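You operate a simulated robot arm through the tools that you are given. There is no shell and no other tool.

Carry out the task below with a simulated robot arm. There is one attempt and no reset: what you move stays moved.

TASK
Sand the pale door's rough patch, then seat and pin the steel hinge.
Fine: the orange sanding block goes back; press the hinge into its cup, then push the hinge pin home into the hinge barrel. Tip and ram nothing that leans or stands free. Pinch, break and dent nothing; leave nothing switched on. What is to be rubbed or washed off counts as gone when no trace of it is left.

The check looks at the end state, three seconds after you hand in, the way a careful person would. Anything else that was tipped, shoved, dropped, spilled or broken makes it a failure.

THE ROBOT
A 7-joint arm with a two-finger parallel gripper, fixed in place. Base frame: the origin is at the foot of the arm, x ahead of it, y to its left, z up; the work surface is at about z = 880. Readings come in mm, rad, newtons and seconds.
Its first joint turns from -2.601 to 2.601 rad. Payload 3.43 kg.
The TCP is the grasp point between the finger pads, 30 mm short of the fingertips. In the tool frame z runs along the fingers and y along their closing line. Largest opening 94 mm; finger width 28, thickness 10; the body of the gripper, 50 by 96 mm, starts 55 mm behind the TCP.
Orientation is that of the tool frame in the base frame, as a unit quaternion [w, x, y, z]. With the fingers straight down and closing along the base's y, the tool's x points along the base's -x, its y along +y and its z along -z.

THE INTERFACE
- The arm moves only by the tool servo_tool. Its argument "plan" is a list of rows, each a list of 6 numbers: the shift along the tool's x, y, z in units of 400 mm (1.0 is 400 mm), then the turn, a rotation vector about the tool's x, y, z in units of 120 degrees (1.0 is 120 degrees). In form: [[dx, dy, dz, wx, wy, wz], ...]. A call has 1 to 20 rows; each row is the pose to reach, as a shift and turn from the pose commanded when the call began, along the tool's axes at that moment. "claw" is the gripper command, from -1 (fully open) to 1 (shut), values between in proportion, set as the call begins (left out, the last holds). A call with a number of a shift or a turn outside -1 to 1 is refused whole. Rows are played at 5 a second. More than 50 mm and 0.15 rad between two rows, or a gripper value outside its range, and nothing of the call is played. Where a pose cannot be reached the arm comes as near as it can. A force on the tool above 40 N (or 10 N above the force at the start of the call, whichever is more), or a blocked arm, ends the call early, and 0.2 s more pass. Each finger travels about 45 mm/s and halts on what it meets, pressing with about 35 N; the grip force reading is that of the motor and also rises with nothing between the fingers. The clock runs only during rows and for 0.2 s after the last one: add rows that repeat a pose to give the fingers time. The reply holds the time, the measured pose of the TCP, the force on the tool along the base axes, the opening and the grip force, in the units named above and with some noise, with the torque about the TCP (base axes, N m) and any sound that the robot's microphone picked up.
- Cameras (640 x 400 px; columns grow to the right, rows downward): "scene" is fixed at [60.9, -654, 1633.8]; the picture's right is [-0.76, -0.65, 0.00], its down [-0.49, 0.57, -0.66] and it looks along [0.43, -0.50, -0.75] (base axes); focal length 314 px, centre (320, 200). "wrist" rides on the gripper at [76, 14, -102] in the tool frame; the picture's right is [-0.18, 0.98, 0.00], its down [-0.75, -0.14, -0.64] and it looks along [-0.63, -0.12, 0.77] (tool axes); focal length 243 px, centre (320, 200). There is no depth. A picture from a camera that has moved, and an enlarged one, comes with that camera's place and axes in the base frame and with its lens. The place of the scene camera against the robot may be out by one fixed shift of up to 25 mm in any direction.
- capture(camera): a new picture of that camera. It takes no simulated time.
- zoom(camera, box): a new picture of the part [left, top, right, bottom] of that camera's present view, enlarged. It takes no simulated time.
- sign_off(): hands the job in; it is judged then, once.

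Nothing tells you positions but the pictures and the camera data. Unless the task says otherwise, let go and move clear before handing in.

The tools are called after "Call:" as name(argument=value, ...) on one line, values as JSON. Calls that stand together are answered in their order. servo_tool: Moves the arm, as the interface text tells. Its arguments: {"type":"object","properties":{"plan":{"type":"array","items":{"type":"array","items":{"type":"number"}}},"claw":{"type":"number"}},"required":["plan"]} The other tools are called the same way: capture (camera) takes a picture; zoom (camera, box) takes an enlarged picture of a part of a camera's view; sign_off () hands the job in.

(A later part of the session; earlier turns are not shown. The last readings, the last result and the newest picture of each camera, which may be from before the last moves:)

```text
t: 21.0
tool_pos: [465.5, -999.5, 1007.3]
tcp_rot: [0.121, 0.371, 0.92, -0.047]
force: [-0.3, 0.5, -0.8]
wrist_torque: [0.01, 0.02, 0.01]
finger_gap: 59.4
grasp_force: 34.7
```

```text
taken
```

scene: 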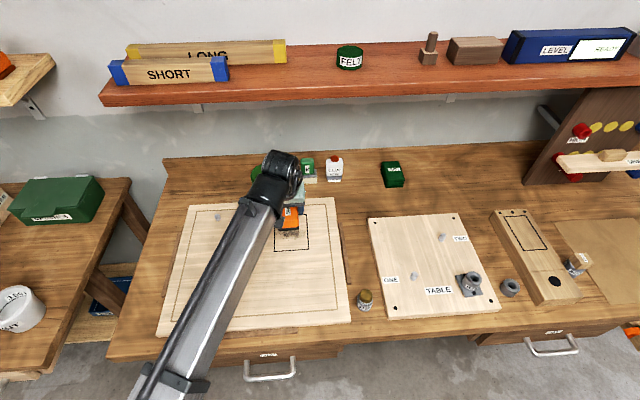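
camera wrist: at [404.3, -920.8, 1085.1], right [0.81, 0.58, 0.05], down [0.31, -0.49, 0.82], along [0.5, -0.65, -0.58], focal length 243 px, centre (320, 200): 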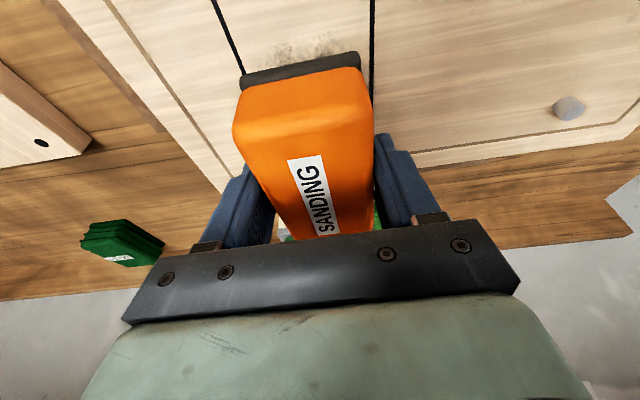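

Over the patch now. I'll lower the block until just above the door, then feel for contact.

Call:
servo_tool(plan=[[0.0144, 0, 0.0539, 0, 0, 0], [0.0289, 0, 0.1079, 0, 0, 0], [0.0394, 0, 0.147, 0, 0, 0], [0.0414, 0, 0.1545, 0, 0, 0], [0.0433, 0, 0.1618, 0, 0, 0], [0.0433, 0, 0.1618, 0, 0, 0]])

Call:
servo_tool(plan=[[0.0013, 0, 0.0048, 0, 0, 0], [0.0026, 0, 0.0097, 0, 0, 0], [0.0026, 0, 0.0097, 0, 0, 0]])

Call:
zoom(camera="scene", box=[230, 180, 360, 270])

```text
t: 22.4
tool_pos: [466.9, -1000.0, 938.7]
tcp_rot: [0.121, 0.372, 0.919, -0.049]
force: [0.2, -0.3, -1.3]
wrist_torque: [0.01, 0.0, -0.02]
finger_gap: 59.9
grasp_force: 35.0
```

```text
t: 23.2
tool_pos: [466.8, -1000.8, 936.4]
tcp_rot: [0.121, 0.371, 0.919, -0.05]
force: [0.1, -0.5, -0.8]
wrist_torque: [0.02, -0.01, 0.0]
finger_gap: 59.8
grasp_force: 34.7
```

```text
4.44 times, centred on (295, 225) of scene
camera zoom: at [60.9, -654.0, 1633.8], right [-0.76, -0.65, 0.0], down [-0.49, 0.57, -0.66], along [0.43, -0.5, -0.75], focal length 1394 px, centre (431, 89)
```

zoom: 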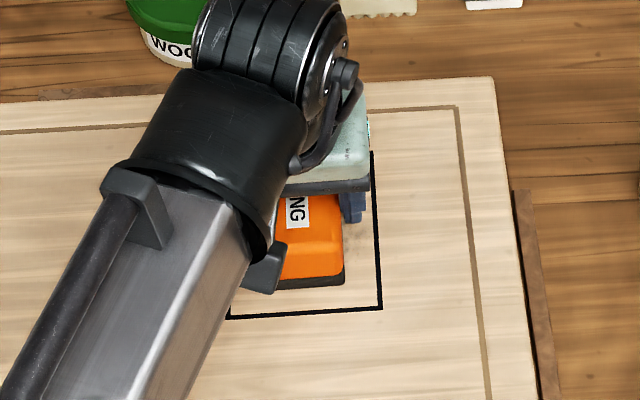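

Call:
servo_tool(plan=[[0.0006, 0, 0.0024, 0, 0, 0], [0.0013, 0, 0.0048, 0, 0, 0], [0.0013, 0, 0.0048, 0, 0, 0]])

Call:
servo_tool(plan=[[0.0006, 0, 0.0024, 0, 0, 0], [0.0013, 0, 0.0048, 0, 0, 0], [0.0013, 0, 0.0048, 0, 0, 0]])

```text
t: 24.0
tool_pos: [467.3, -1000.7, 934.5]
tcp_rot: [0.122, 0.371, 0.919, -0.049]
force: [0.5, -2.1, 10.3]
wrist_torque: [0.22, 0.13, 0.06]
finger_gap: 59.8
grasp_force: 34.9
```

```text
t: 24.8
tool_pos: [466.6, -1000.2, 933.0]
tcp_rot: [0.123, 0.372, 0.919, -0.051]
force: [2.6, -4.8, 32.2]
wrist_torque: [0.31, 0.18, 0.0]
finger_gap: 59.7
grasp_force: 35.1
```

Contact at TCP z≈934.5 with about 11 N/mm. I'll ease to about 15 N and start with strokes along the block's length over the centre.

Call:
servo_tool(plan=[[-0.00097, 0, -0.00362, 0, 0, 0], [-0.0372, 0, 0.0061, 0, 0, 0], [-0.0734, 0, 0.0158, 0, 0, 0], [-0.0372, 0, 0.0061, 0, 0, 0], [-0.001, 0, -0.0036, 0, 0, 0], [0.0352, 0, -0.0133, 0, 0, 0], [0.0714, 0, -0.023, 0, 0, 0], [0.0352, 0, -0.0133, 0, 0, 0], [-0.001, 0, -0.0036, 0, 0, 0], [-0.0372, 0, 0.0061, 0, 0, 0], [-0.0734, 0, 0.0158, 0, 0, 0], [-0.0372, 0, 0.0061, 0, 0, 0], [-0.001, 0, -0.0036, 0, 0, 0], [0.0352, 0, -0.0133, 0, 0, 0], [0.0714, 0, -0.023, 0, 0, 0], [0.0352, 0, -0.0133, 0, 0, 0], [-0.001, 0, -0.0036, 0, 0, 0]])

Call:
zoom(camera="scene", box=[230, 180, 360, 270])

Call:
capture(camera="wrist")

```text
t: 28.4
tool_pos: [465.1, -999.5, 933.6]
tcp_rot: [0.121, 0.372, 0.919, -0.049]
force: [-9.8, 7.1, 15.2]
wrist_torque: [-0.29, -0.25, -0.07]
finger_gap: 59.6
grasp_force: 34.8
```

```text
4.44 times, centred on (295, 225) of scene
camera zoom: at [60.9, -654.0, 1633.8], right [-0.76, -0.65, 0.0], down [-0.49, 0.57, -0.66], along [0.43, -0.5, -0.75], focal length 1394 px, centre (431, 89)
```

zoom: 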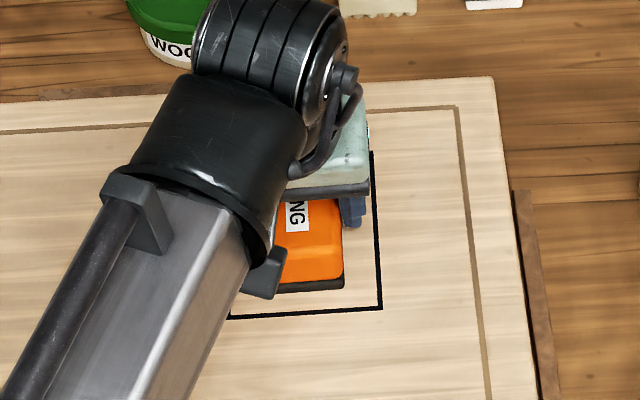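

```text
taken
camera wrist: at [403.5, -920.0, 1012.1], right [0.81, 0.58, 0.05], down [0.31, -0.49, 0.81], along [0.5, -0.65, -0.58], focal length 243 px, centre (320, 200)
```

wrist: 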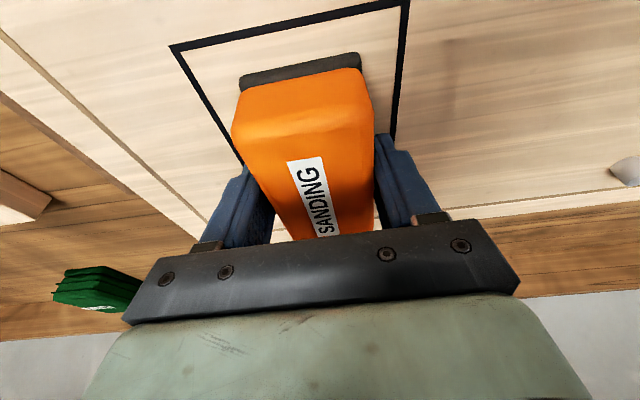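

The dark patch is coming off. Now strokes to both sides to cover the full box.

Call:
servo_tool(plan=[[0, -0.05, 0, 0, 0, 0], [-0.0362, -0.05, 0.0097, 0, 0, 0], [-0.0724, -0.05, 0.0194, 0, 0, 0], [-0.0362, -0.05, 0.0097, 0, 0, 0], [0, -0.05, 0, 0, 0, 0], [0.0362, -0.05, -0.0097, 0, 0, 0], [0.0724, -0.05, -0.0194, 0, 0, 0], [0.0362, -0.05, -0.0097, 0, 0, 0], [0, -0.05, 0, 0, 0, 0], [0, 0, 0, 0, 0, 0], [0, 0.05, 0, 0, 0, 0], [-0.0362, 0.05, 0.0097, 0, 0, 0], [-0.0724, 0.05, 0.0194, 0, 0, 0], [-0.0362, 0.05, 0.0097, 0, 0, 0], [0, 0.05, 0, 0, 0, 0], [0.0362, 0.05, -0.0097, 0, 0, 0], [0.0724, 0.05, -0.0194, 0, 0, 0], [0.0362, 0.05, -0.0097, 0, 0, 0], [0, 0.05, 0, 0, 0, 0], [0, 0, 0, 0, 0, 0]])

Call:
servo_tool(plan=[[0, -0.05, 0, 0, 0, 0], [-0.0362, -0.05, 0.0097, 0, 0, 0], [-0.0724, -0.05, 0.0194, 0, 0, 0], [-0.0362, -0.05, 0.0097, 0, 0, 0], [0, -0.05, 0, 0, 0, 0], [0.0362, -0.05, -0.0097, 0, 0, 0], [0.0724, -0.05, -0.0194, 0, 0, 0], [0.0362, -0.05, -0.0097, 0, 0, 0], [0, -0.05, 0, 0, 0, 0], [0, 0, 0, 0, 0, 0], [0, 0.05, 0, 0, 0, 0], [-0.0362, 0.05, 0.0097, 0, 0, 0], [-0.0724, 0.05, 0.0194, 0, 0, 0], [-0.0362, 0.05, 0.0097, 0, 0, 0], [0, 0.05, 0, 0, 0, 0], [0.0362, 0.05, -0.0097, 0, 0, 0], [0.0724, 0.05, -0.0194, 0, 0, 0], [0.0362, 0.05, -0.0097, 0, 0, 0], [0, 0.05, 0, 0, 0, 0], [0, 0, 0, 0, 0, 0]])

Call:
capture(camera="wrist")

Call:
zoom(camera="scene", box=[230, 180, 360, 270])

```text
t: 32.6
tool_pos: [467.9, -999.4, 931.9]
tcp_rot: [0.123, 0.371, 0.919, -0.049]
force: [6.4, 3.7, 10.0]
wrist_torque: [0.22, 0.08, -0.14]
finger_gap: 59.7
grasp_force: 34.7
```

```text
t: 36.8
tool_pos: [467.3, -999.2, 931.3]
tcp_rot: [0.122, 0.371, 0.919, -0.049]
force: [7.2, 5.7, 12.4]
wrist_torque: [0.27, 0.16, -0.19]
finger_gap: 59.6
grasp_force: 35.0
```

```text
taken
camera wrist: at [405.4, -920.5, 1011.4], right [0.81, 0.58, 0.05], down [0.3, -0.49, 0.82], along [0.5, -0.65, -0.58], focal length 243 px, centre (320, 200)
```

wrist: 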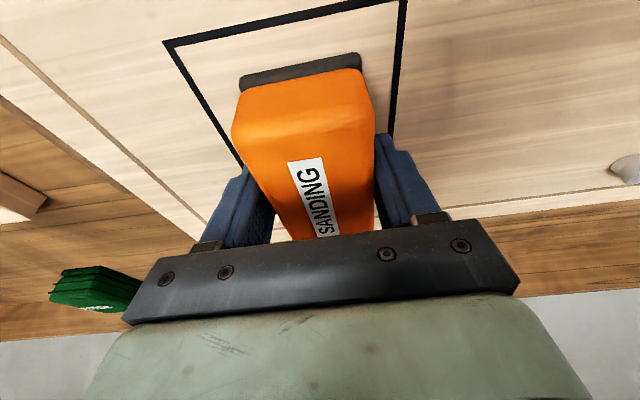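

```text
4.44 times, centred on (295, 225) of scene
camera zoom: at [60.9, -654.0, 1633.8], right [-0.76, -0.65, 0.0], down [-0.49, 0.57, -0.66], along [0.43, -0.5, -0.75], focal length 1394 px, centre (431, 89)
```

zoom: 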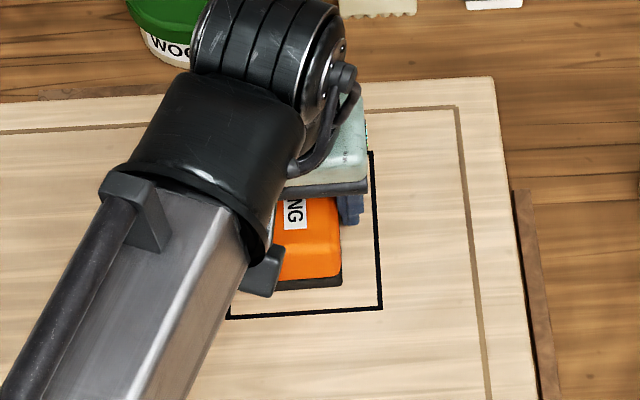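

The visible box area looks clean. I'll lift and inspect the patch.

Call:
servo_tool(plan=[[-0.0065, 0, -0.0241, 0, 0, 0], [-0.0259, 0, -0.0966, 0, 0, 0], [-0.0518, 0, -0.1932, 0, 0, 0], [-0.0776, 0, -0.2898, 0, 0, 0], [-0.0517, 0.09, -0.2967, 0, 0, 0], [-0.0258, 0.18, -0.3036, 0, 0, 0], [0.0001, 0.27, -0.3105, 0, 0, 0], [0.0001, 0.27, -0.3105, 0, 0, 0]])

Call:
capture(camera="wrist")

Call:
zoom(camera="scene", box=[240, 190, 340, 260])

```text
t: 38.6
tool_pos: [518.3, -900.3, 1051.4]
tcp_rot: [0.121, 0.371, 0.92, -0.048]
force: [-0.6, -1.1, -1.0]
wrist_torque: [0.02, 0.0, 0.02]
finger_gap: 59.7
grasp_force: 35.2
```

```text
taken
camera wrist: at [456.2, -820.4, 1130.8], right [0.81, 0.58, 0.05], down [0.31, -0.49, 0.82], along [0.5, -0.65, -0.58], focal length 243 px, centre (320, 200)
```

wrist: 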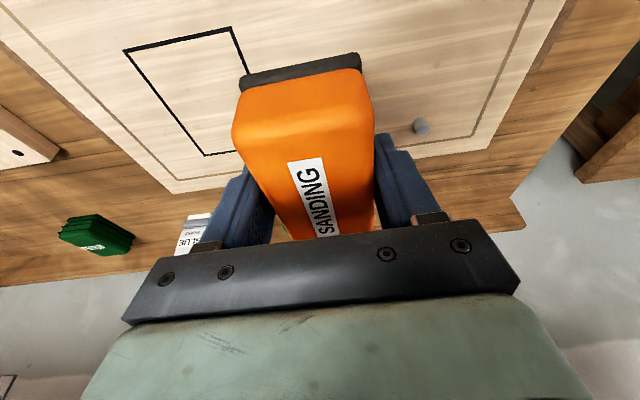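

```text
5.71 times, centred on (290, 225) of scene
camera zoom: at [60.9, -654.0, 1633.8], right [-0.76, -0.65, 0.0], down [-0.49, 0.57, -0.66], along [0.43, -0.5, -0.75], focal length 1792 px, centre (491, 57)
```

zoom: 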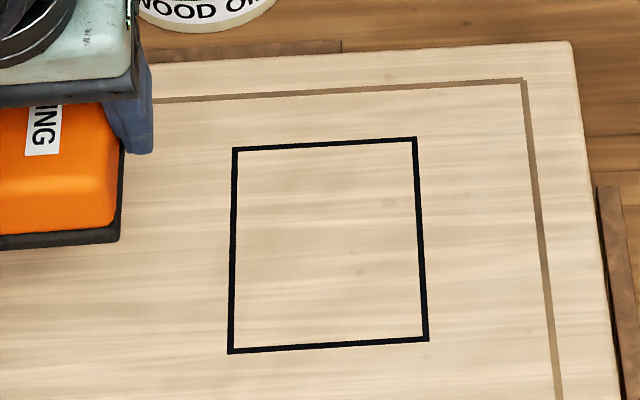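

Call:
zoom(camera="scene", box=[268, 208, 320, 258])

Call:
zoom(camera="wrist", box=[110, 20, 250, 160])

```text
8.00 times, centred on (294, 233) of scene
camera zoom: at [60.9, -654.0, 1633.8], right [-0.76, -0.65, 0.0], down [-0.49, 0.57, -0.66], along [0.43, -0.5, -0.75], focal length 2508 px, centre (528, -64)
```

zoom: 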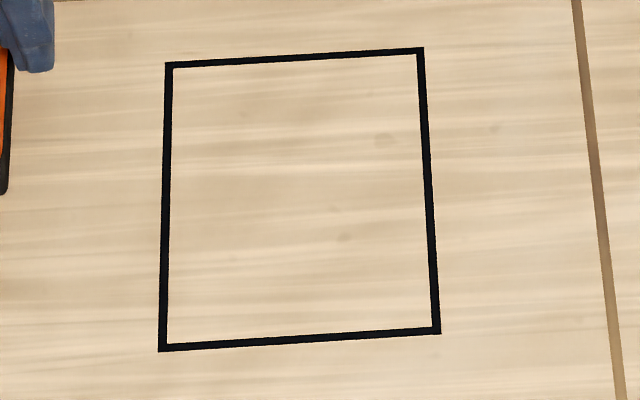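

```text
2.86 times, centred on (180, 90) of wrist
camera zoom: at [456.2, -820.4, 1130.8], right [0.81, 0.58, 0.05], down [0.31, -0.49, 0.82], along [0.5, -0.65, -0.58], focal length 693 px, centre (720, 514)
```

zoom: 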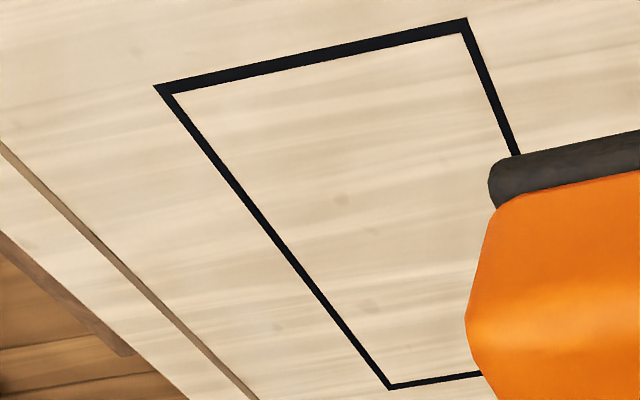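

The box looks clean; the remaining faint marks match wood knots elsewhere. As insurance I'll do one more light full-coverage pass, then return the block.

Call:
servo_tool(plan=[[-0.0259, -0.09, 0.0069, 0, 0, 0], [-0.0518, -0.18, 0.0138, 0, 0, 0], [-0.0777, -0.27, 0.0207, 0, 0, 0], [-0.0519, -0.27, 0.1173, 0, 0, 0], [-0.026, -0.27, 0.2139, 0, 0, 0], [-0.0066, -0.27, 0.2864, 0, 0, 0], [-0.0001, -0.27, 0.3105, 0, 0, 0], [-0.0001, -0.27, 0.3105, 0, 0, 0]])

Call:
servo_tool(plan=[[0, -0.06, 0, 0, 0, 0], [-0.0362, -0.06, 0.0097, 0, 0, 0], [-0.0797, -0.06, 0.0214, 0, 0, 0], [-0.0362, -0.06, 0.0097, 0, 0, 0], [0, -0.06, 0, 0, 0, 0], [0.0362, -0.06, -0.0097, 0, 0, 0], [0.0797, -0.06, -0.0214, 0, 0, 0], [0.0797, -0.02, -0.0214, 0, 0, 0], [0.0362, -0.02, -0.0097, 0, 0, 0], [0, -0.02, 0, 0, 0, 0], [-0.0362, -0.02, 0.0097, 0, 0, 0], [-0.0797, -0.02, 0.0214, 0, 0, 0], [-0.0797, 0.02, 0.0214, 0, 0, 0], [-0.0362, 0.02, 0.0097, 0, 0, 0], [0, 0.02, 0, 0, 0, 0], [0.0362, 0.02, -0.0097, 0, 0, 0], [0.0797, 0.02, -0.0214, 0, 0, 0], [0.0797, 0.06, -0.0214, 0, 0, 0], [0.0362, 0.06, -0.0097, 0, 0, 0], [0, 0.06, 0, 0, 0, 0]])

Call:
servo_tool(plan=[[-0.0362, 0, 0.0097, 0, 0, 0], [-0.0797, 0, 0.0214, 0, 0, 0], [-0.0362, 0, 0.0097, 0, 0, 0], [0, 0, 0, 0, 0, 0], [0, -0.06, 0, 0, 0, 0], [-0.0065, -0.06, -0.0241, 0, 0, 0], [-0.0259, -0.06, -0.0966, 0, 0, 0], [-0.0518, -0.06, -0.1932, 0, 0, 0], [-0.0776, -0.06, -0.2898, 0, 0, 0], [-0.0517, 0.03, -0.2967, 0, 0, 0], [-0.0258, 0.12, -0.3036, 0, 0, 0], [0.0001, 0.21, -0.3105, 0, 0, 0], [0.0001, 0.21, -0.3105, 0, 0, 0]])

Call:
zoom(camera="scene", box=[268, 208, 320, 258])

Call:
capture(camera="wrist")

```text
t: 40.4
tool_pos: [466.5, -1000.5, 931.3]
tcp_rot: [0.121, 0.371, 0.919, -0.049]
force: [-0.2, -0.3, 2.8]
wrist_torque: [-0.02, -0.04, -0.01]
finger_gap: 59.6
grasp_force: 34.8
```

```text
t: 44.6
tool_pos: [483.1, -982.5, 932.9]
tcp_rot: [0.121, 0.371, 0.92, -0.048]
force: [-3.1, 4.3, 7.7]
wrist_torque: [-0.07, -0.06, 0.01]
finger_gap: 60.0
grasp_force: 34.5
```

```text
t: 47.4
tool_pos: [519.6, -899.7, 1052.8]
tcp_rot: [0.121, 0.372, 0.919, -0.048]
force: [-0.1, 0.2, -1.2]
wrist_torque: [-0.03, 0.0, 0.04]
finger_gap: 60.0
grasp_force: 34.3
```

```text
8.00 times, centred on (294, 233) of scene
camera zoom: at [60.9, -654.0, 1633.8], right [-0.76, -0.65, 0.0], down [-0.49, 0.57, -0.66], along [0.43, -0.5, -0.75], focal length 2508 px, centre (528, -64)
```

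zoom: 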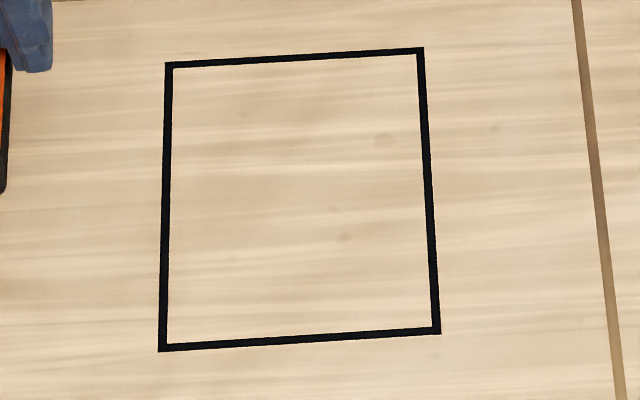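

```text
taken
camera wrist: at [456.9, -820.2, 1130.5], right [0.81, 0.58, 0.05], down [0.31, -0.49, 0.82], along [0.5, -0.65, -0.58], focal length 243 px, centre (320, 200)
```

wrist: 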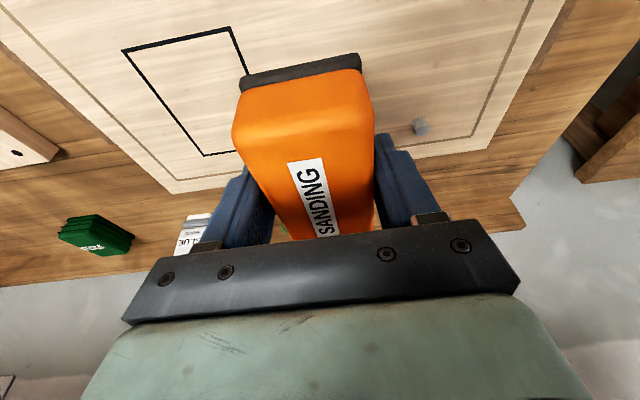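

No change after the extra pass, so the patch is clean. Now carrying the block back to its original spot and stopping above it.

Call:
servo_tool(plan=[[0.0297, 0.0436, -0.0004, 0, 0, 0], [0.0891, 0.1307, -0.0013, 0, 0, 0], [0.1486, 0.2178, -0.0022, 0, 0, 0], [0.208, 0.3049, -0.0031, 0, 0, 0], [0.2674, 0.392, -0.0039, 0, 0, 0], [0.3268, 0.4791, -0.0048, 0, 0, 0], [0.3863, 0.5663, -0.0057, 0, 0, 0], [0.4457, 0.6534, -0.0066, 0, 0, 0], [0.4754, 0.697, -0.007, 0, 0, 0], [0.5045, 0.697, 0.1017, 0, 0, 0], [0.5239, 0.697, 0.1741, 0, 0, 0], [0.5297, 0.697, 0.1958, 0, 0, 0], [0.5297, 0.697, 0.1958, 0, 0, 0]])

Call:
capture(camera="wrist")

Call:
zoom(camera="scene", box=[60, 230, 220, 360])

```text
t: 50.2
tool_pos: [580.3, -571.1, 921.5]
tcp_rot: [0.121, 0.371, 0.919, -0.049]
force: [-0.5, 0.4, 0.1]
wrist_torque: [-0.03, 0.02, 0.0]
finger_gap: 59.8
grasp_force: 35.5
```

```text
taken
camera wrist: at [518.2, -492.4, 1000.7], right [0.81, 0.58, 0.05], down [0.31, -0.49, 0.82], along [0.5, -0.65, -0.58], focal length 243 px, centre (320, 200)
```

wrist: 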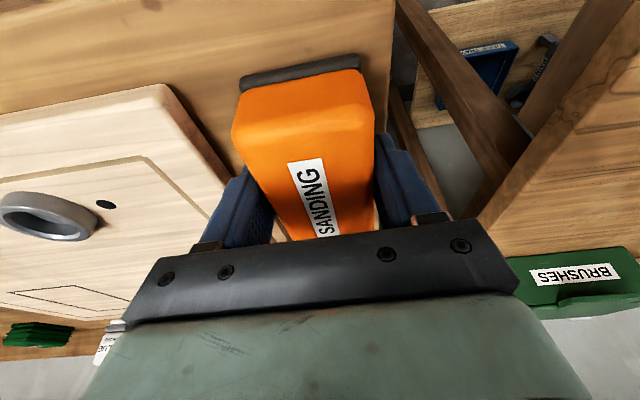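

```text
3.08 times, centred on (140, 295) of scene
camera zoom: at [60.9, -654.0, 1633.8], right [-0.76, -0.65, 0.0], down [-0.49, 0.57, -0.66], along [0.43, -0.5, -0.75], focal length 965 px, centre (874, -92)
```

zoom: 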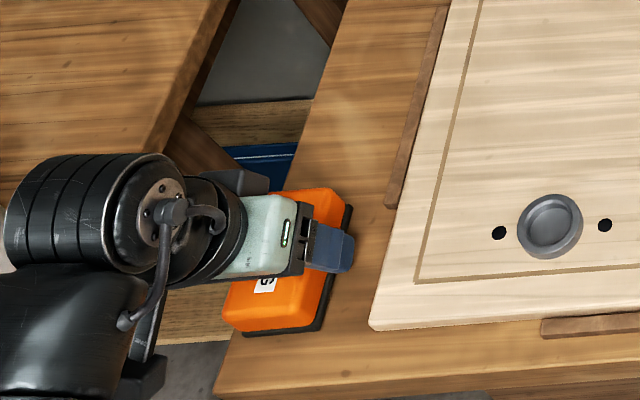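

Call:
servo_tool(plan=[[0.0013, 0, 0.0048, 0, 0, 0], [0.0026, 0, 0.0097, 0, 0, 0], [0.0039, 0, 0.0145, 0, 0, 0], [0.0039, 0, 0.0145, 0, 0, 0]])

Call:
servo_tool(plan=[[0.0006, 0, 0.0024, 0, 0, 0], [0.0006, 0, 0.0024, 0, 0, 0]])

```text
t: 51.2
tool_pos: [579.3, -572.5, 916.7]
tcp_rot: [0.121, 0.372, 0.919, -0.048]
force: [-0.7, 0.0, -1.6]
wrist_torque: [0.02, 0.01, 0.0]
finger_gap: 59.6
grasp_force: 35.1
```

```text
t: 51.8
tool_pos: [579.5, -570.4, 914.4]
tcp_rot: [0.121, 0.371, 0.919, -0.049]
force: [-0.2, 0.7, -1.0]
wrist_torque: [-0.03, 0.02, 0.01]
finger_gap: 59.7
grasp_force: 35.6
```

Call:
servo_tool(plan=[[0.0006, 0, 0.0024, 0, 0, 0], [0.0006, 0, 0.0024, 0, 0, 0]])

Call:
zoom(camera="scene", box=[100, 270, 180, 350])

```text
t: 52.4
tool_pos: [579.6, -572.5, 913.6]
tcp_rot: [0.121, 0.371, 0.919, -0.048]
force: [1.6, 1.9, 8.6]
wrist_torque: [0.12, 0.12, -0.01]
finger_gap: 59.5
grasp_force: 35.2
```

```text
5.00 times, centred on (140, 310) of scene
camera zoom: at [60.9, -654.0, 1633.8], right [-0.76, -0.65, 0.0], down [-0.49, 0.57, -0.66], along [0.43, -0.5, -0.75], focal length 1568 px, centre (1220, -350)
```

zoom: 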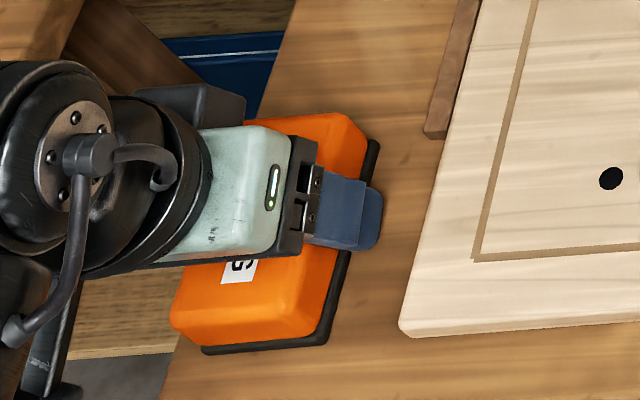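

Contact with the bench at the original spot. Opening part-way (to stay clear of the door edge) and lifting straight up.

Call:
servo_tool(plan=[[0, 0, 0, 0, 0, 0], [0, 0, 0, 0, 0, 0], [0, 0, 0, 0, 0, 0], [-0.0065, 0, -0.0241, 0, 0, 0], [-0.0259, 0, -0.0966, 0, 0, 0], [-0.0518, 0, -0.1932, 0, 0, 0], [-0.0776, 0, -0.2898, 0, 0, 0], [-0.0906, 0, -0.3381, 0, 0, 0], [-0.0906, 0, -0.3381, 0, 0, 0]], claw=-0.574)

Call:
capture(camera="wrist")

Call:
zoom(camera="scene", box=[90, 270, 190, 350])

```text
t: 54.4
tool_pos: [581.0, -570.9, 1053.8]
tcp_rot: [0.121, 0.371, 0.919, -0.049]
force: [0.6, 0.5, 0.2]
wrist_torque: [0.01, 0.02, 0.01]
finger_gap: 74.0
grasp_force: 0.0
```

```text
taken
camera wrist: at [517.7, -492.1, 1132.3], right [0.81, 0.58, 0.05], down [0.31, -0.49, 0.81], along [0.5, -0.65, -0.58], focal length 243 px, centre (320, 200)
```

wrist: 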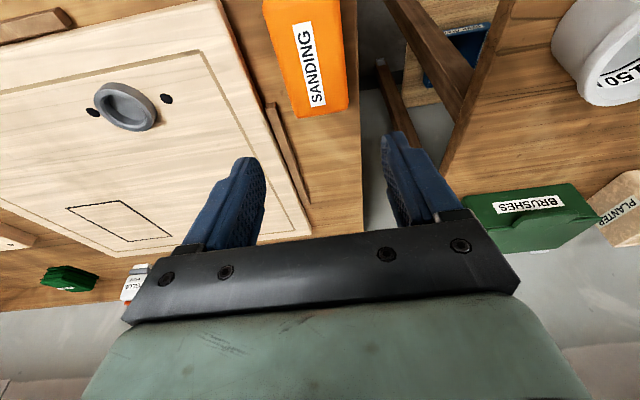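

```text
5.00 times, centred on (140, 310) of scene
camera zoom: at [60.9, -654.0, 1633.8], right [-0.76, -0.65, 0.0], down [-0.49, 0.57, -0.66], along [0.43, -0.5, -0.75], focal length 1568 px, centre (1220, -350)
```

zoom: 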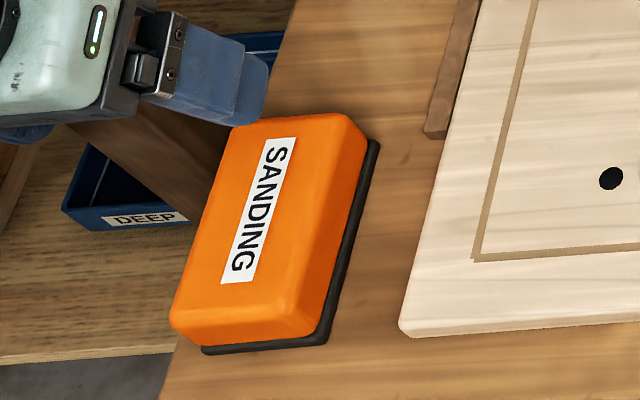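

The block is back exactly where it stood. Next I'll level the tool and move above the steel disc for an accurate look before pressing.

Call:
servo_tool(plan=[[-0.0021, -0.0991, 0.0182, 0, 0.025, 0], [-0.0042, -0.1983, 0.0363, 0, 0.05, 0], [-0.0064, -0.2974, 0.0545, 0, 0.075, 0], [-0.0085, -0.3966, 0.0726, 0, 0.1, 0], [-0.0106, -0.4957, 0.0908, 0, 0.125, 0], [-0.0106, -0.4957, 0.0908, 0, 0.125, 0]])

Call:
capture(camera="wrist")

Call:
capture(camera="scene")

```text
t: 55.8
tool_pos: [451.7, -723.1, 1020.3]
tcp_rot: [-0.002, 0.375, 0.927, 0.0]
force: [0.3, 0.6, 0.7]
wrist_torque: [0.05, 0.02, -0.01]
finger_gap: 74.0
grasp_force: 0.0
```

```text
taken
camera wrist: at [407.0, -661.0, 1122.2], right [0.82, 0.58, 0.0], down [0.44, -0.63, 0.64], along [0.37, -0.52, -0.77], focal length 243 px, centre (320, 200)
```

wrist: 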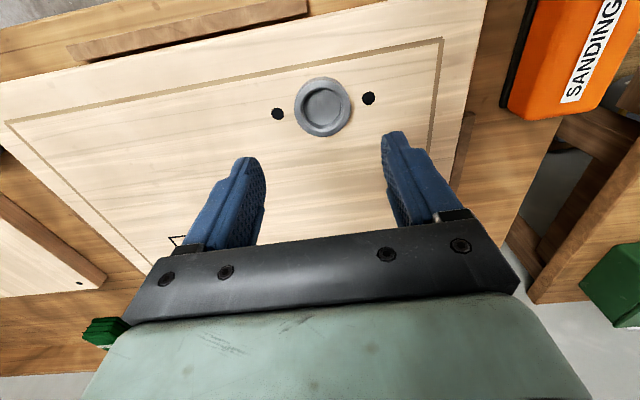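

```text
taken
```

scene: 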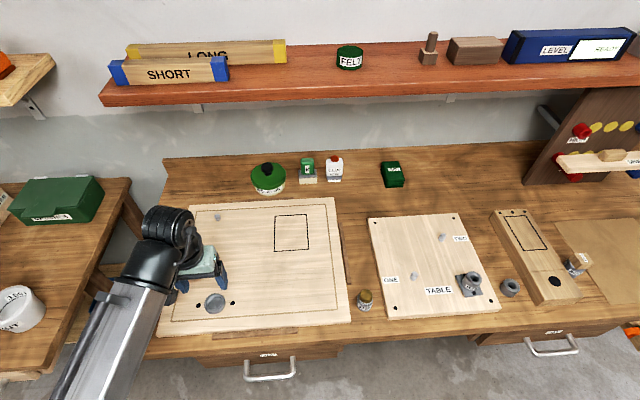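

Call:
zoom(camera="wrist", box=[260, 60, 390, 150])

Call:
zoom(camera="scene", box=[190, 280, 250, 325])

```text
4.44 times, centred on (325, 105) of wrist
camera zoom: at [407.0, -661.0, 1122.2], right [0.82, 0.58, 0.0], down [0.44, -0.63, 0.64], along [0.37, -0.52, -0.77], focal length 1078 px, centre (298, 622)
```

zoom: 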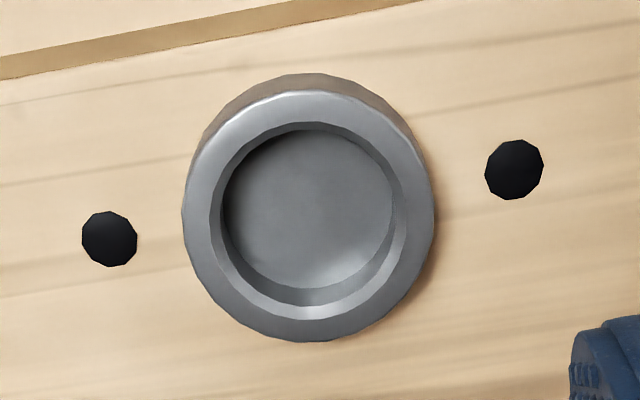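

```text
8.89 times, centred on (220, 302) of scene
camera zoom: at [60.9, -654.0, 1633.8], right [-0.76, -0.65, 0.0], down [-0.49, 0.57, -0.66], along [0.43, -0.5, -0.75], focal length 2787 px, centre (1209, -711)
```

zoom: 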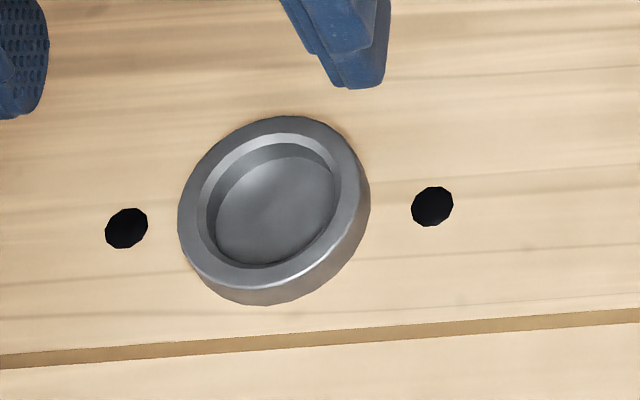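

The disc centre is at about (452, -721), rim about 12 mm proud of the door. I'll set the fingers to straddle opposite sides of its rim (gap ~36) and come down just above it.

Call:
servo_tool(plan=[[0.0038, 0.0053, 0.05, 0, 0, 0], [0.0038, 0.0053, 0.1, 0, 0, 0], [0.0038, 0.0053, 0.15, 0, 0, 0], [0.0038, 0.0053, 0.17, 0, 0, 0], [0.0038, 0.0053, 0.17, 0, 0, 0]], claw=0.234)

Call:
capture(camera="wrist")

Call:
zoom(camera="scene", box=[170, 250, 270, 325])

```text
t: 57.0
tool_pos: [451.1, -721.5, 951.1]
tcp_rot: [0.0, 0.374, 0.927, 0.0]
force: [0.3, -0.7, -0.4]
wrist_torque: [0.0, 0.0, -0.01]
finger_gap: 36.0
grasp_force: 0.1
```

```text
taken
camera wrist: at [407.0, -658.0, 1053.7], right [0.82, 0.58, 0.0], down [0.44, -0.62, 0.64], along [0.37, -0.52, -0.77], focal length 243 px, centre (320, 200)
```

wrist: 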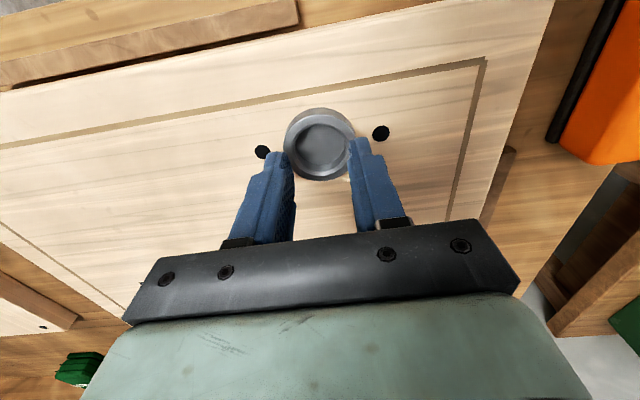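

```text
5.33 times, centred on (220, 288) of scene
camera zoom: at [60.9, -654.0, 1633.8], right [-0.76, -0.65, 0.0], down [-0.49, 0.57, -0.66], along [0.43, -0.5, -0.75], focal length 1672 px, centre (853, -267)
```

zoom: 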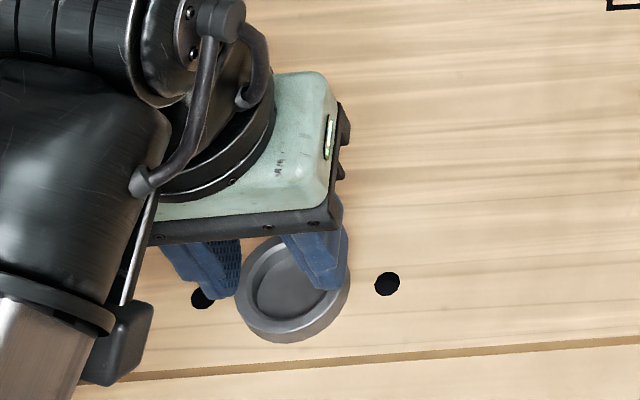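

Call:
zoom(camera="wrist", box=[240, 90, 400, 200])

```text
3.64 times, centred on (320, 145) of wrist
camera zoom: at [407.0, -658.0, 1053.7], right [0.82, 0.58, 0.0], down [0.44, -0.62, 0.64], along [0.37, -0.52, -0.77], focal length 882 px, centre (320, 400)
```

zoom: 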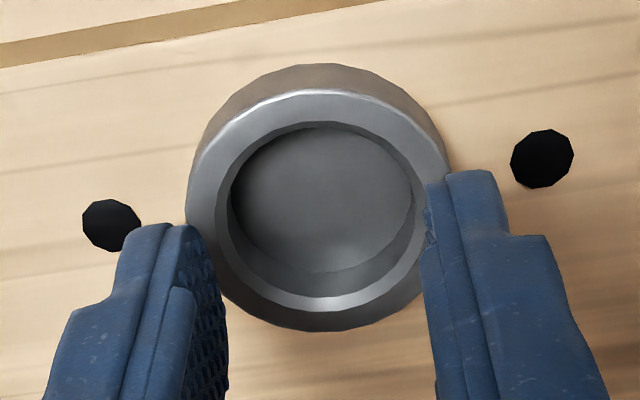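

Call:
servo_tool(plan=[[0.006, 0, 0.01, 0, 0, 0], [0.006, 0, 0.0175, 0, 0, 0], [0.006, 0, 0.0175, 0, 0, 0]])

Call:
servo_tool(plan=[[0, 0, 0.0025, 0, 0, 0], [0, 0, 0.005, 0, 0, 0], [0, 0, 0.005, 0, 0, 0]])

Call:
zoom(camera="wrist", box=[240, 90, 400, 200])

```text
t: 57.8
tool_pos: [448.9, -718.3, 944.8]
tcp_rot: [-0.001, 0.375, 0.927, 0.0]
force: [0.2, 0.4, 0.2]
wrist_torque: [0.01, -0.01, 0.0]
finger_gap: 35.6
grasp_force: 0.1
```

```text
t: 58.6
tool_pos: [449.7, -719.6, 943.5]
tcp_rot: [0.0, 0.375, 0.927, 0.0]
force: [-0.1, 0.2, 0.1]
wrist_torque: [0.02, 0.01, 0.01]
finger_gap: 35.8
grasp_force: 0.0
```

```text
3.64 times, centred on (320, 145) of wrist
camera zoom: at [405.3, -656.8, 1044.9], right [0.82, 0.58, 0.0], down [0.44, -0.62, 0.64], along [0.37, -0.52, -0.77], focal length 882 px, centre (320, 400)
```

zoom: 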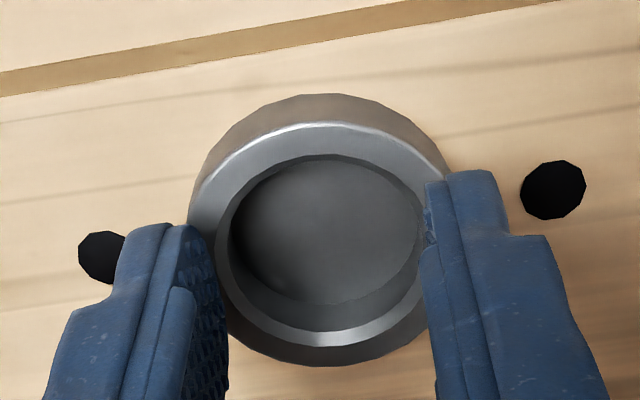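

Well centred over the rim. Continuing down gently to press.

Call:
servo_tool(plan=[[0, 0, 0.0025, 0, 0, 0], [0, 0, 0.005, 0, 0, 0], [0, 0, 0.005, 0, 0, 0]])

Call:
servo_tool(plan=[[0, 0, 0.0025, 0, 0, 0], [0, 0, 0.005, 0, 0, 0], [0, 0, 0.005, 0, 0, 0]])

```text
t: 59.4
tool_pos: [449.4, -719.3, 939.9]
tcp_rot: [-0.001, 0.375, 0.927, 0.0]
force: [0.4, -0.9, 0.4]
wrist_torque: [-0.01, 0.0, 0.02]
finger_gap: 35.9
grasp_force: 0.0
```

```text
t: 60.2
tool_pos: [448.6, -719.0, 939.2]
tcp_rot: [0.0, 0.375, 0.927, 0.0]
force: [0.4, -1.0, 19.3]
wrist_torque: [0.29, -0.1, -0.06]
finger_gap: 35.8
grasp_force: 0.1
```

Call:
servo_tool(plan=[[0, 0, 0.0025, 0, 0, 0], [0, 0, 0.0035, 0, 0, 0], [0, 0, 0.0035, 0, 0, 0], [0, 0, 0.0035, 0, 0, 0]])

Call:
capture(camera="wrist")

```text
t: 60.8
tool_pos: [450.1, -719.1, 939.7]
tcp_rot: [0.001, 0.374, 0.927, -0.001]
force: [-2.8, 3.3, 12.4]
wrist_torque: [0.35, -0.05, 0.07]
finger_gap: 36.1
grasp_force: 0.4
stopped in row 3: the force on the tool passed its limit at 42 N (the readings are from after the stop); the commanded pose is now the measured one
```

```text
taken
camera wrist: at [405.1, -656.9, 1042.0], right [0.81, 0.58, 0.0], down [0.44, -0.62, 0.64], along [0.37, -0.52, -0.77], focal length 243 px, centre (320, 200)
```

wrist: 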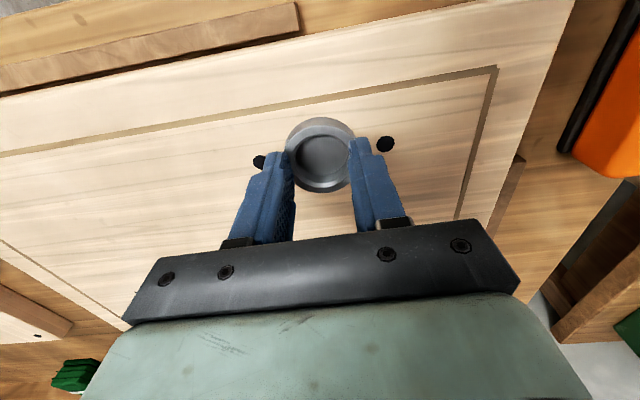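

The rim touched at tip height ~910, but about 40 N there didn't move it, and the torque shows the load was on one finger. I'll rise, close the fingers and press dead centre instead.

Call:
servo_tool(plan=[[0.003, -0.0015, -0.02, 0, 0, 0], [0.003, -0.0015, -0.06, 0, 0, 0], [0.003, -0.0015, -0.06, 0, 0, 0], [0.003, -0.0015, -0.06, 0, 0, 0], [0.003, -0.0015, -0.06, 0, 0, 0]], claw=1)

Call:
zoom(camera="wrist", box=[240, 80, 400, 190])

Call:
zoom(camera="scene", box=[190, 280, 250, 325])

```text
t: 62.0
tool_pos: [449.5, -720.8, 962.2]
tcp_rot: [0.001, 0.374, 0.927, 0.0]
force: [0.1, -0.6, -0.6]
wrist_torque: [0.05, 0.0, -0.03]
finger_gap: 0.0
grasp_force: 32.7
```

```text
3.64 times, centred on (320, 135) of wrist
camera zoom: at [404.0, -657.1, 1064.9], right [0.82, 0.58, 0.0], down [0.44, -0.62, 0.64], along [0.37, -0.52, -0.77], focal length 882 px, centre (320, 436)
```

zoom: 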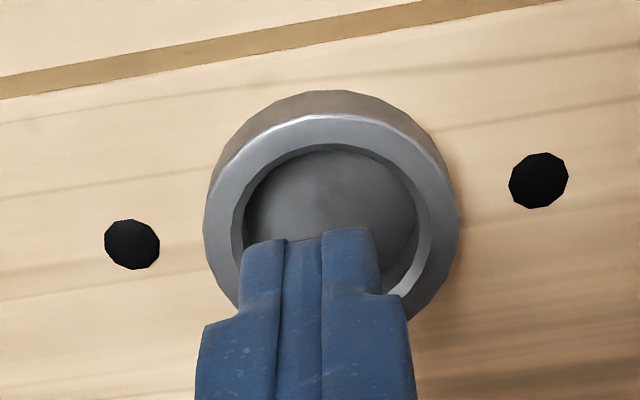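

```text
8.89 times, centred on (220, 302) of scene
camera zoom: at [60.9, -654.0, 1633.8], right [-0.76, -0.65, 0.0], down [-0.49, 0.57, -0.66], along [0.43, -0.5, -0.75], focal length 2787 px, centre (1209, -711)
```

zoom: 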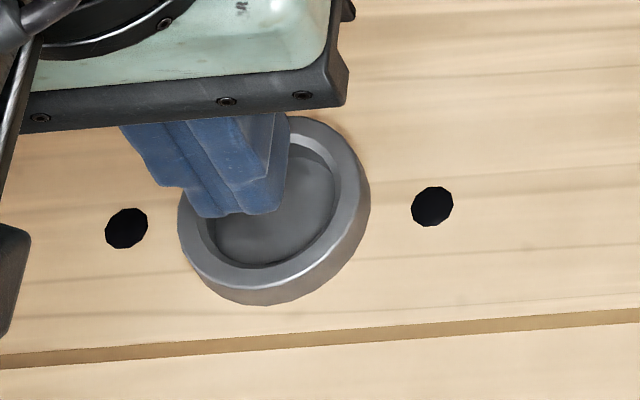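

Call:
servo_tool(plan=[[0.0015, 0.0058, 0.02, 0, 0, 0], [0.0015, 0.0058, 0.05, 0, 0, 0], [0.0015, 0.0058, 0.05, 0, 0, 0]])

Call:
servo_tool(plan=[[0, 0, 0.0025, 0, 0, 0], [0, 0, 0.005, 0, 0, 0], [0, 0, 0.005, 0, 0, 0]])

Call:
zoom(camera="scene", box=[190, 280, 250, 325])

Call:
zoom(camera="wrist", box=[240, 80, 400, 190])

```text
t: 62.8
tool_pos: [449.5, -718.1, 941.9]
tcp_rot: [0.001, 0.375, 0.927, 0.0]
force: [0.7, -0.7, -0.5]
wrist_torque: [0.0, -0.04, 0.02]
finger_gap: 0.1
grasp_force: 33.4
```

```text
t: 63.6
tool_pos: [449.9, -717.0, 940.8]
tcp_rot: [0.0, 0.375, 0.927, -0.001]
force: [-0.7, -0.2, -0.1]
wrist_torque: [-0.02, -0.02, -0.02]
finger_gap: 0.1
grasp_force: 33.0
```

```text
8.89 times, centred on (220, 302) of scene
camera zoom: at [60.9, -654.0, 1633.8], right [-0.76, -0.65, 0.0], down [-0.49, 0.57, -0.66], along [0.43, -0.5, -0.75], focal length 2787 px, centre (1209, -711)
```

zoom: 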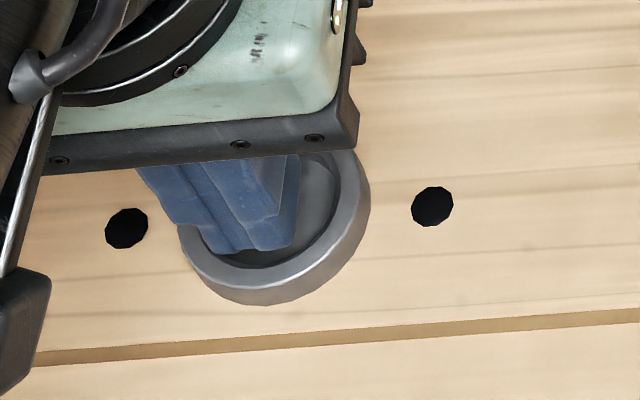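

```text
3.64 times, centred on (320, 135) of wrist
camera zoom: at [405.3, -655.0, 1042.7], right [0.82, 0.58, 0.0], down [0.44, -0.62, 0.64], along [0.37, -0.52, -0.77], focal length 882 px, centre (320, 436)
```

zoom: 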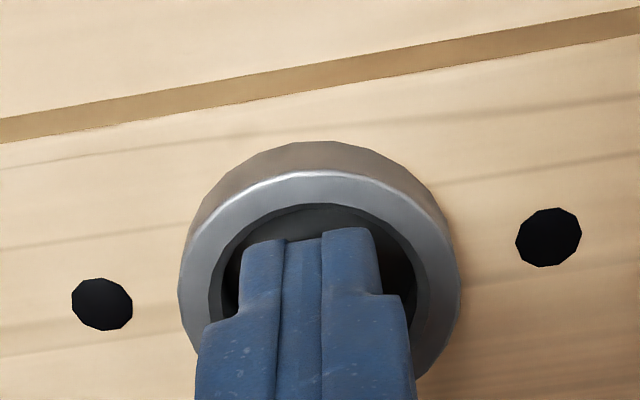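

Centred now. Pressing down step by step.

Call:
servo_tool(plan=[[0, 0, 0.0025, 0, 0, 0], [0, 0, 0.005, 0, 0, 0], [0, 0, 0.0075, 0, 0, 0], [0, 0, 0.0075, 0, 0, 0]])

Call:
servo_tool(plan=[[0, 0, 0.0025, 0, 0, 0], [0, 0, 0.005, 0, 0, 0], [0, 0, 0.0075, 0, 0, 0], [0, 0, 0.0075, 0, 0, 0]])

```text
t: 64.6
tool_pos: [450.9, -717.2, 938.0]
tcp_rot: [0.001, 0.374, 0.927, -0.001]
force: [0.6, -3.2, 20.7]
wrist_torque: [0.22, 0.06, -0.04]
finger_gap: 0.0
grasp_force: 33.0
```

```text
t: 65.3
tool_pos: [450.8, -718.2, 937.9]
tcp_rot: [0.002, 0.375, 0.927, -0.002]
force: [0.4, -1.0, 6.8]
wrist_torque: [0.07, 0.0, 0.02]
finger_gap: 0.0
grasp_force: 33.3
stopped in row 3: the force on the tool passed its limit at 43 N (the readings are from after the stop); the commanded pose is now the measured one
```

Call:
zoom(camera="wrist", box=[240, 80, 400, 190])

Call:
zoom(camera="scene", box=[190, 280, 250, 325])

```text
3.64 times, centred on (320, 135) of wrist
camera zoom: at [405.6, -655.6, 1040.0], right [0.82, 0.58, 0.0], down [0.44, -0.62, 0.65], along [0.37, -0.53, -0.76], focal length 882 px, centre (320, 436)
```

zoom: 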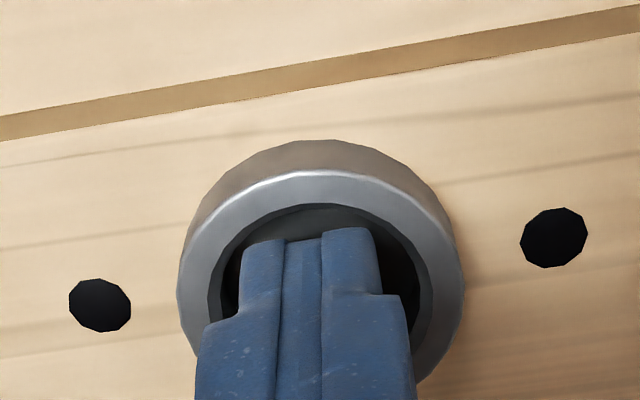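

```text
8.89 times, centred on (220, 302) of scene
camera zoom: at [60.9, -654.0, 1633.8], right [-0.76, -0.65, 0.0], down [-0.49, 0.57, -0.66], along [0.43, -0.5, -0.75], focal length 2787 px, centre (1209, -711)
```

zoom: 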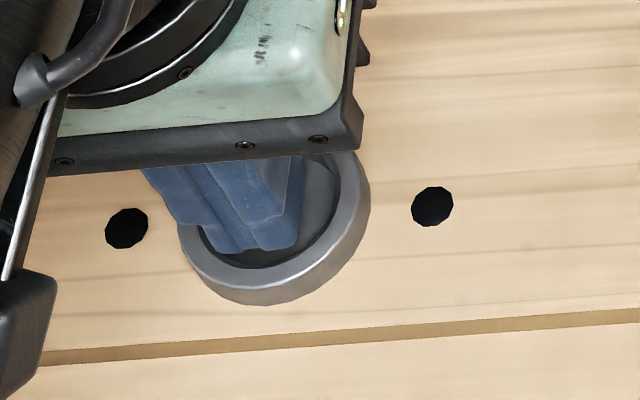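

The disc did not yield to ~40 N anywhere, so it may be a fixed cup rather than the hinge itself. Before pressing harder I want a close, low-angle look at the HINGE-labelled bracket to see whether it is loose.

Call:
servo_tool(plan=[[0, 0, -0.1, 0, 0, 0], [0, 0, -0.2, 0, 0, 0], [0.0178, -0.1105, -0.2, 0, 0, 0], [0.0357, -0.221, -0.2, 0, 0, 0], [0.0535, -0.3315, -0.2, 0, 0, 0], [0.0713, -0.442, -0.2, 0, 0, 0], [0.0892, -0.5525, -0.2, 0, 0, 0], [0.107, -0.663, -0.2, 0, 0, 0]])

Call:
servo_tool(plan=[[0.0178, -0.1105, 0, 0, 0, 0.064], [0.0357, -0.221, 0, 0, 0, 0.128], [0.0535, -0.3315, 0, 0, 0, 0.192], [0.0713, -0.442, 0, 0, 0, 0.256], [0.0892, -0.5525, 0, 0, 0, 0.32], [0.107, -0.663, 0, 0, 0, 0.383], [0.107, -0.663, 0, 0, 0, 0.383]])

Call:
capture(camera="wrist")

Call:
capture(camera="scene")

```text
t: 67.1
tool_pos: [235.7, -878.5, 1017.3]
tcp_rot: [0.002, 0.375, 0.927, -0.002]
force: [0.9, 0.1, 0.7]
wrist_torque: [-0.01, 0.03, -0.03]
finger_gap: 0.2
grasp_force: 32.9
```

```text
t: 68.7
tool_pos: [19.6, -1039.8, 1017.7]
tcp_rot: [0.002, 0.707, 0.707, 0.0]
force: [-0.2, -0.4, 0.7]
wrist_torque: [0.01, -0.03, 0.01]
finger_gap: 0.2
grasp_force: 32.8
```

```text
taken
camera wrist: at [34.2, -964.7, 1119.5], right [0.98, -0.19, 0.0], down [-0.14, -0.75, 0.64], along [-0.12, -0.63, -0.76], focal length 243 px, centre (320, 200)
```

wrist: 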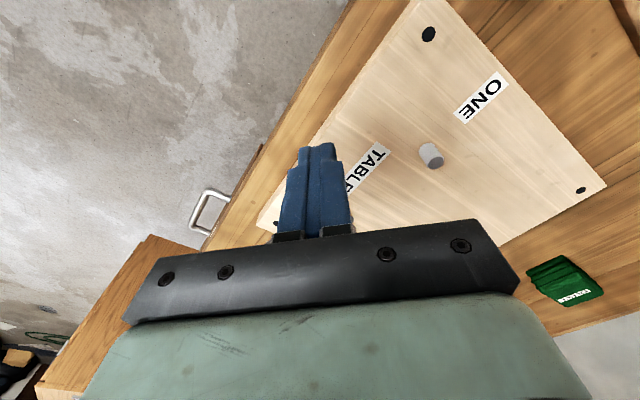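

```text
taken
```

scene: 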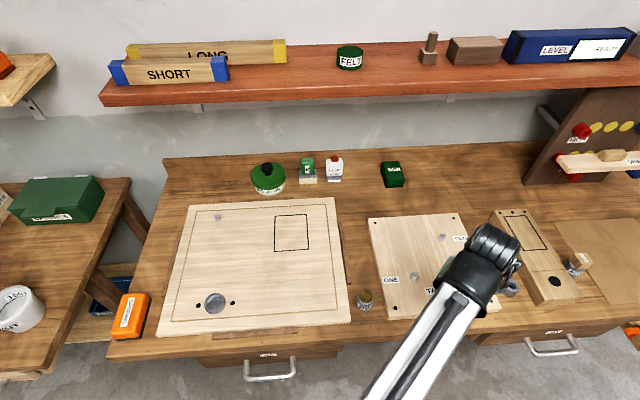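

Call:
servo_tool(plan=[[-0.054, -0.0125, 0, 0, -0.0625, 0], [-0.108, -0.025, 0, 0, -0.125, 0], [-0.162, -0.0375, 0, 0, -0.1875, 0], [-0.2175, -0.05, 0, 0, -0.25, 0], [-0.2175, -0.05, 0, 0, -0.25, 0]])

Call:
capture(camera="wrist")

```text
t: 69.9
tool_pos: [0.8, -1128.1, 1019.0]
tcp_rot: [0.186, 0.683, 0.682, -0.184]
force: [-0.2, 0.6, 0.4]
wrist_torque: [0.0, -0.03, 0.0]
finger_gap: 0.0
grasp_force: 33.4
```

```text
taken
camera wrist: at [15.3, -1010.4, 1068.2], right [0.98, -0.16, 0.1], down [-0.14, -0.33, 0.93], along [-0.12, -0.93, -0.34], focal length 243 px, centre (320, 200)
```

wrist: 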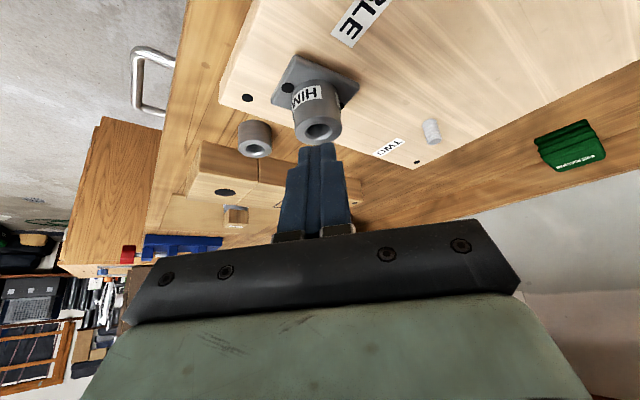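

Call:
zoom(camera="wrist", box=[220, 40, 380, 170])

Call:
zoom(camera="wrist", box=[270, 40, 350, 150])

```text
3.08 times, centred on (300, 105) of wrist
camera zoom: at [15.3, -1010.4, 1068.2], right [0.98, -0.16, 0.1], down [-0.14, -0.33, 0.93], along [-0.12, -0.93, -0.34], focal length 746 px, centre (382, 492)
```

zoom: 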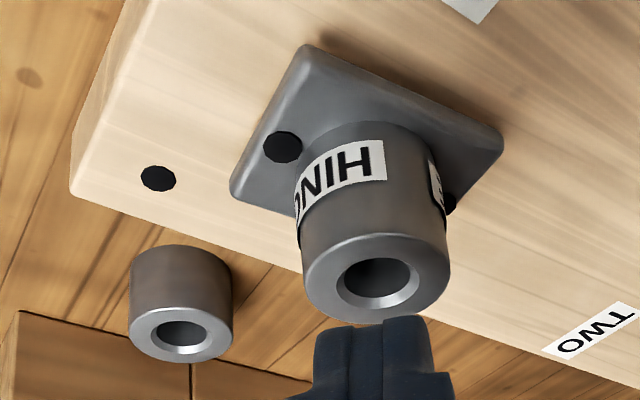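

```text
3.64 times, centred on (310, 95) of wrist
camera zoom: at [15.3, -1010.4, 1068.2], right [0.98, -0.16, 0.1], down [-0.14, -0.33, 0.93], along [-0.12, -0.93, -0.34], focal length 882 px, centre (356, 582)
```

zoom: 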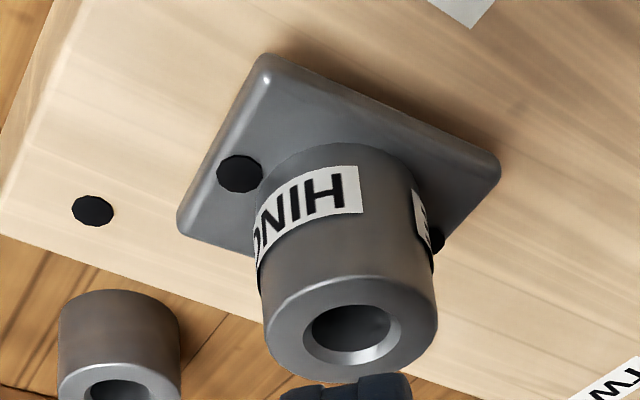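

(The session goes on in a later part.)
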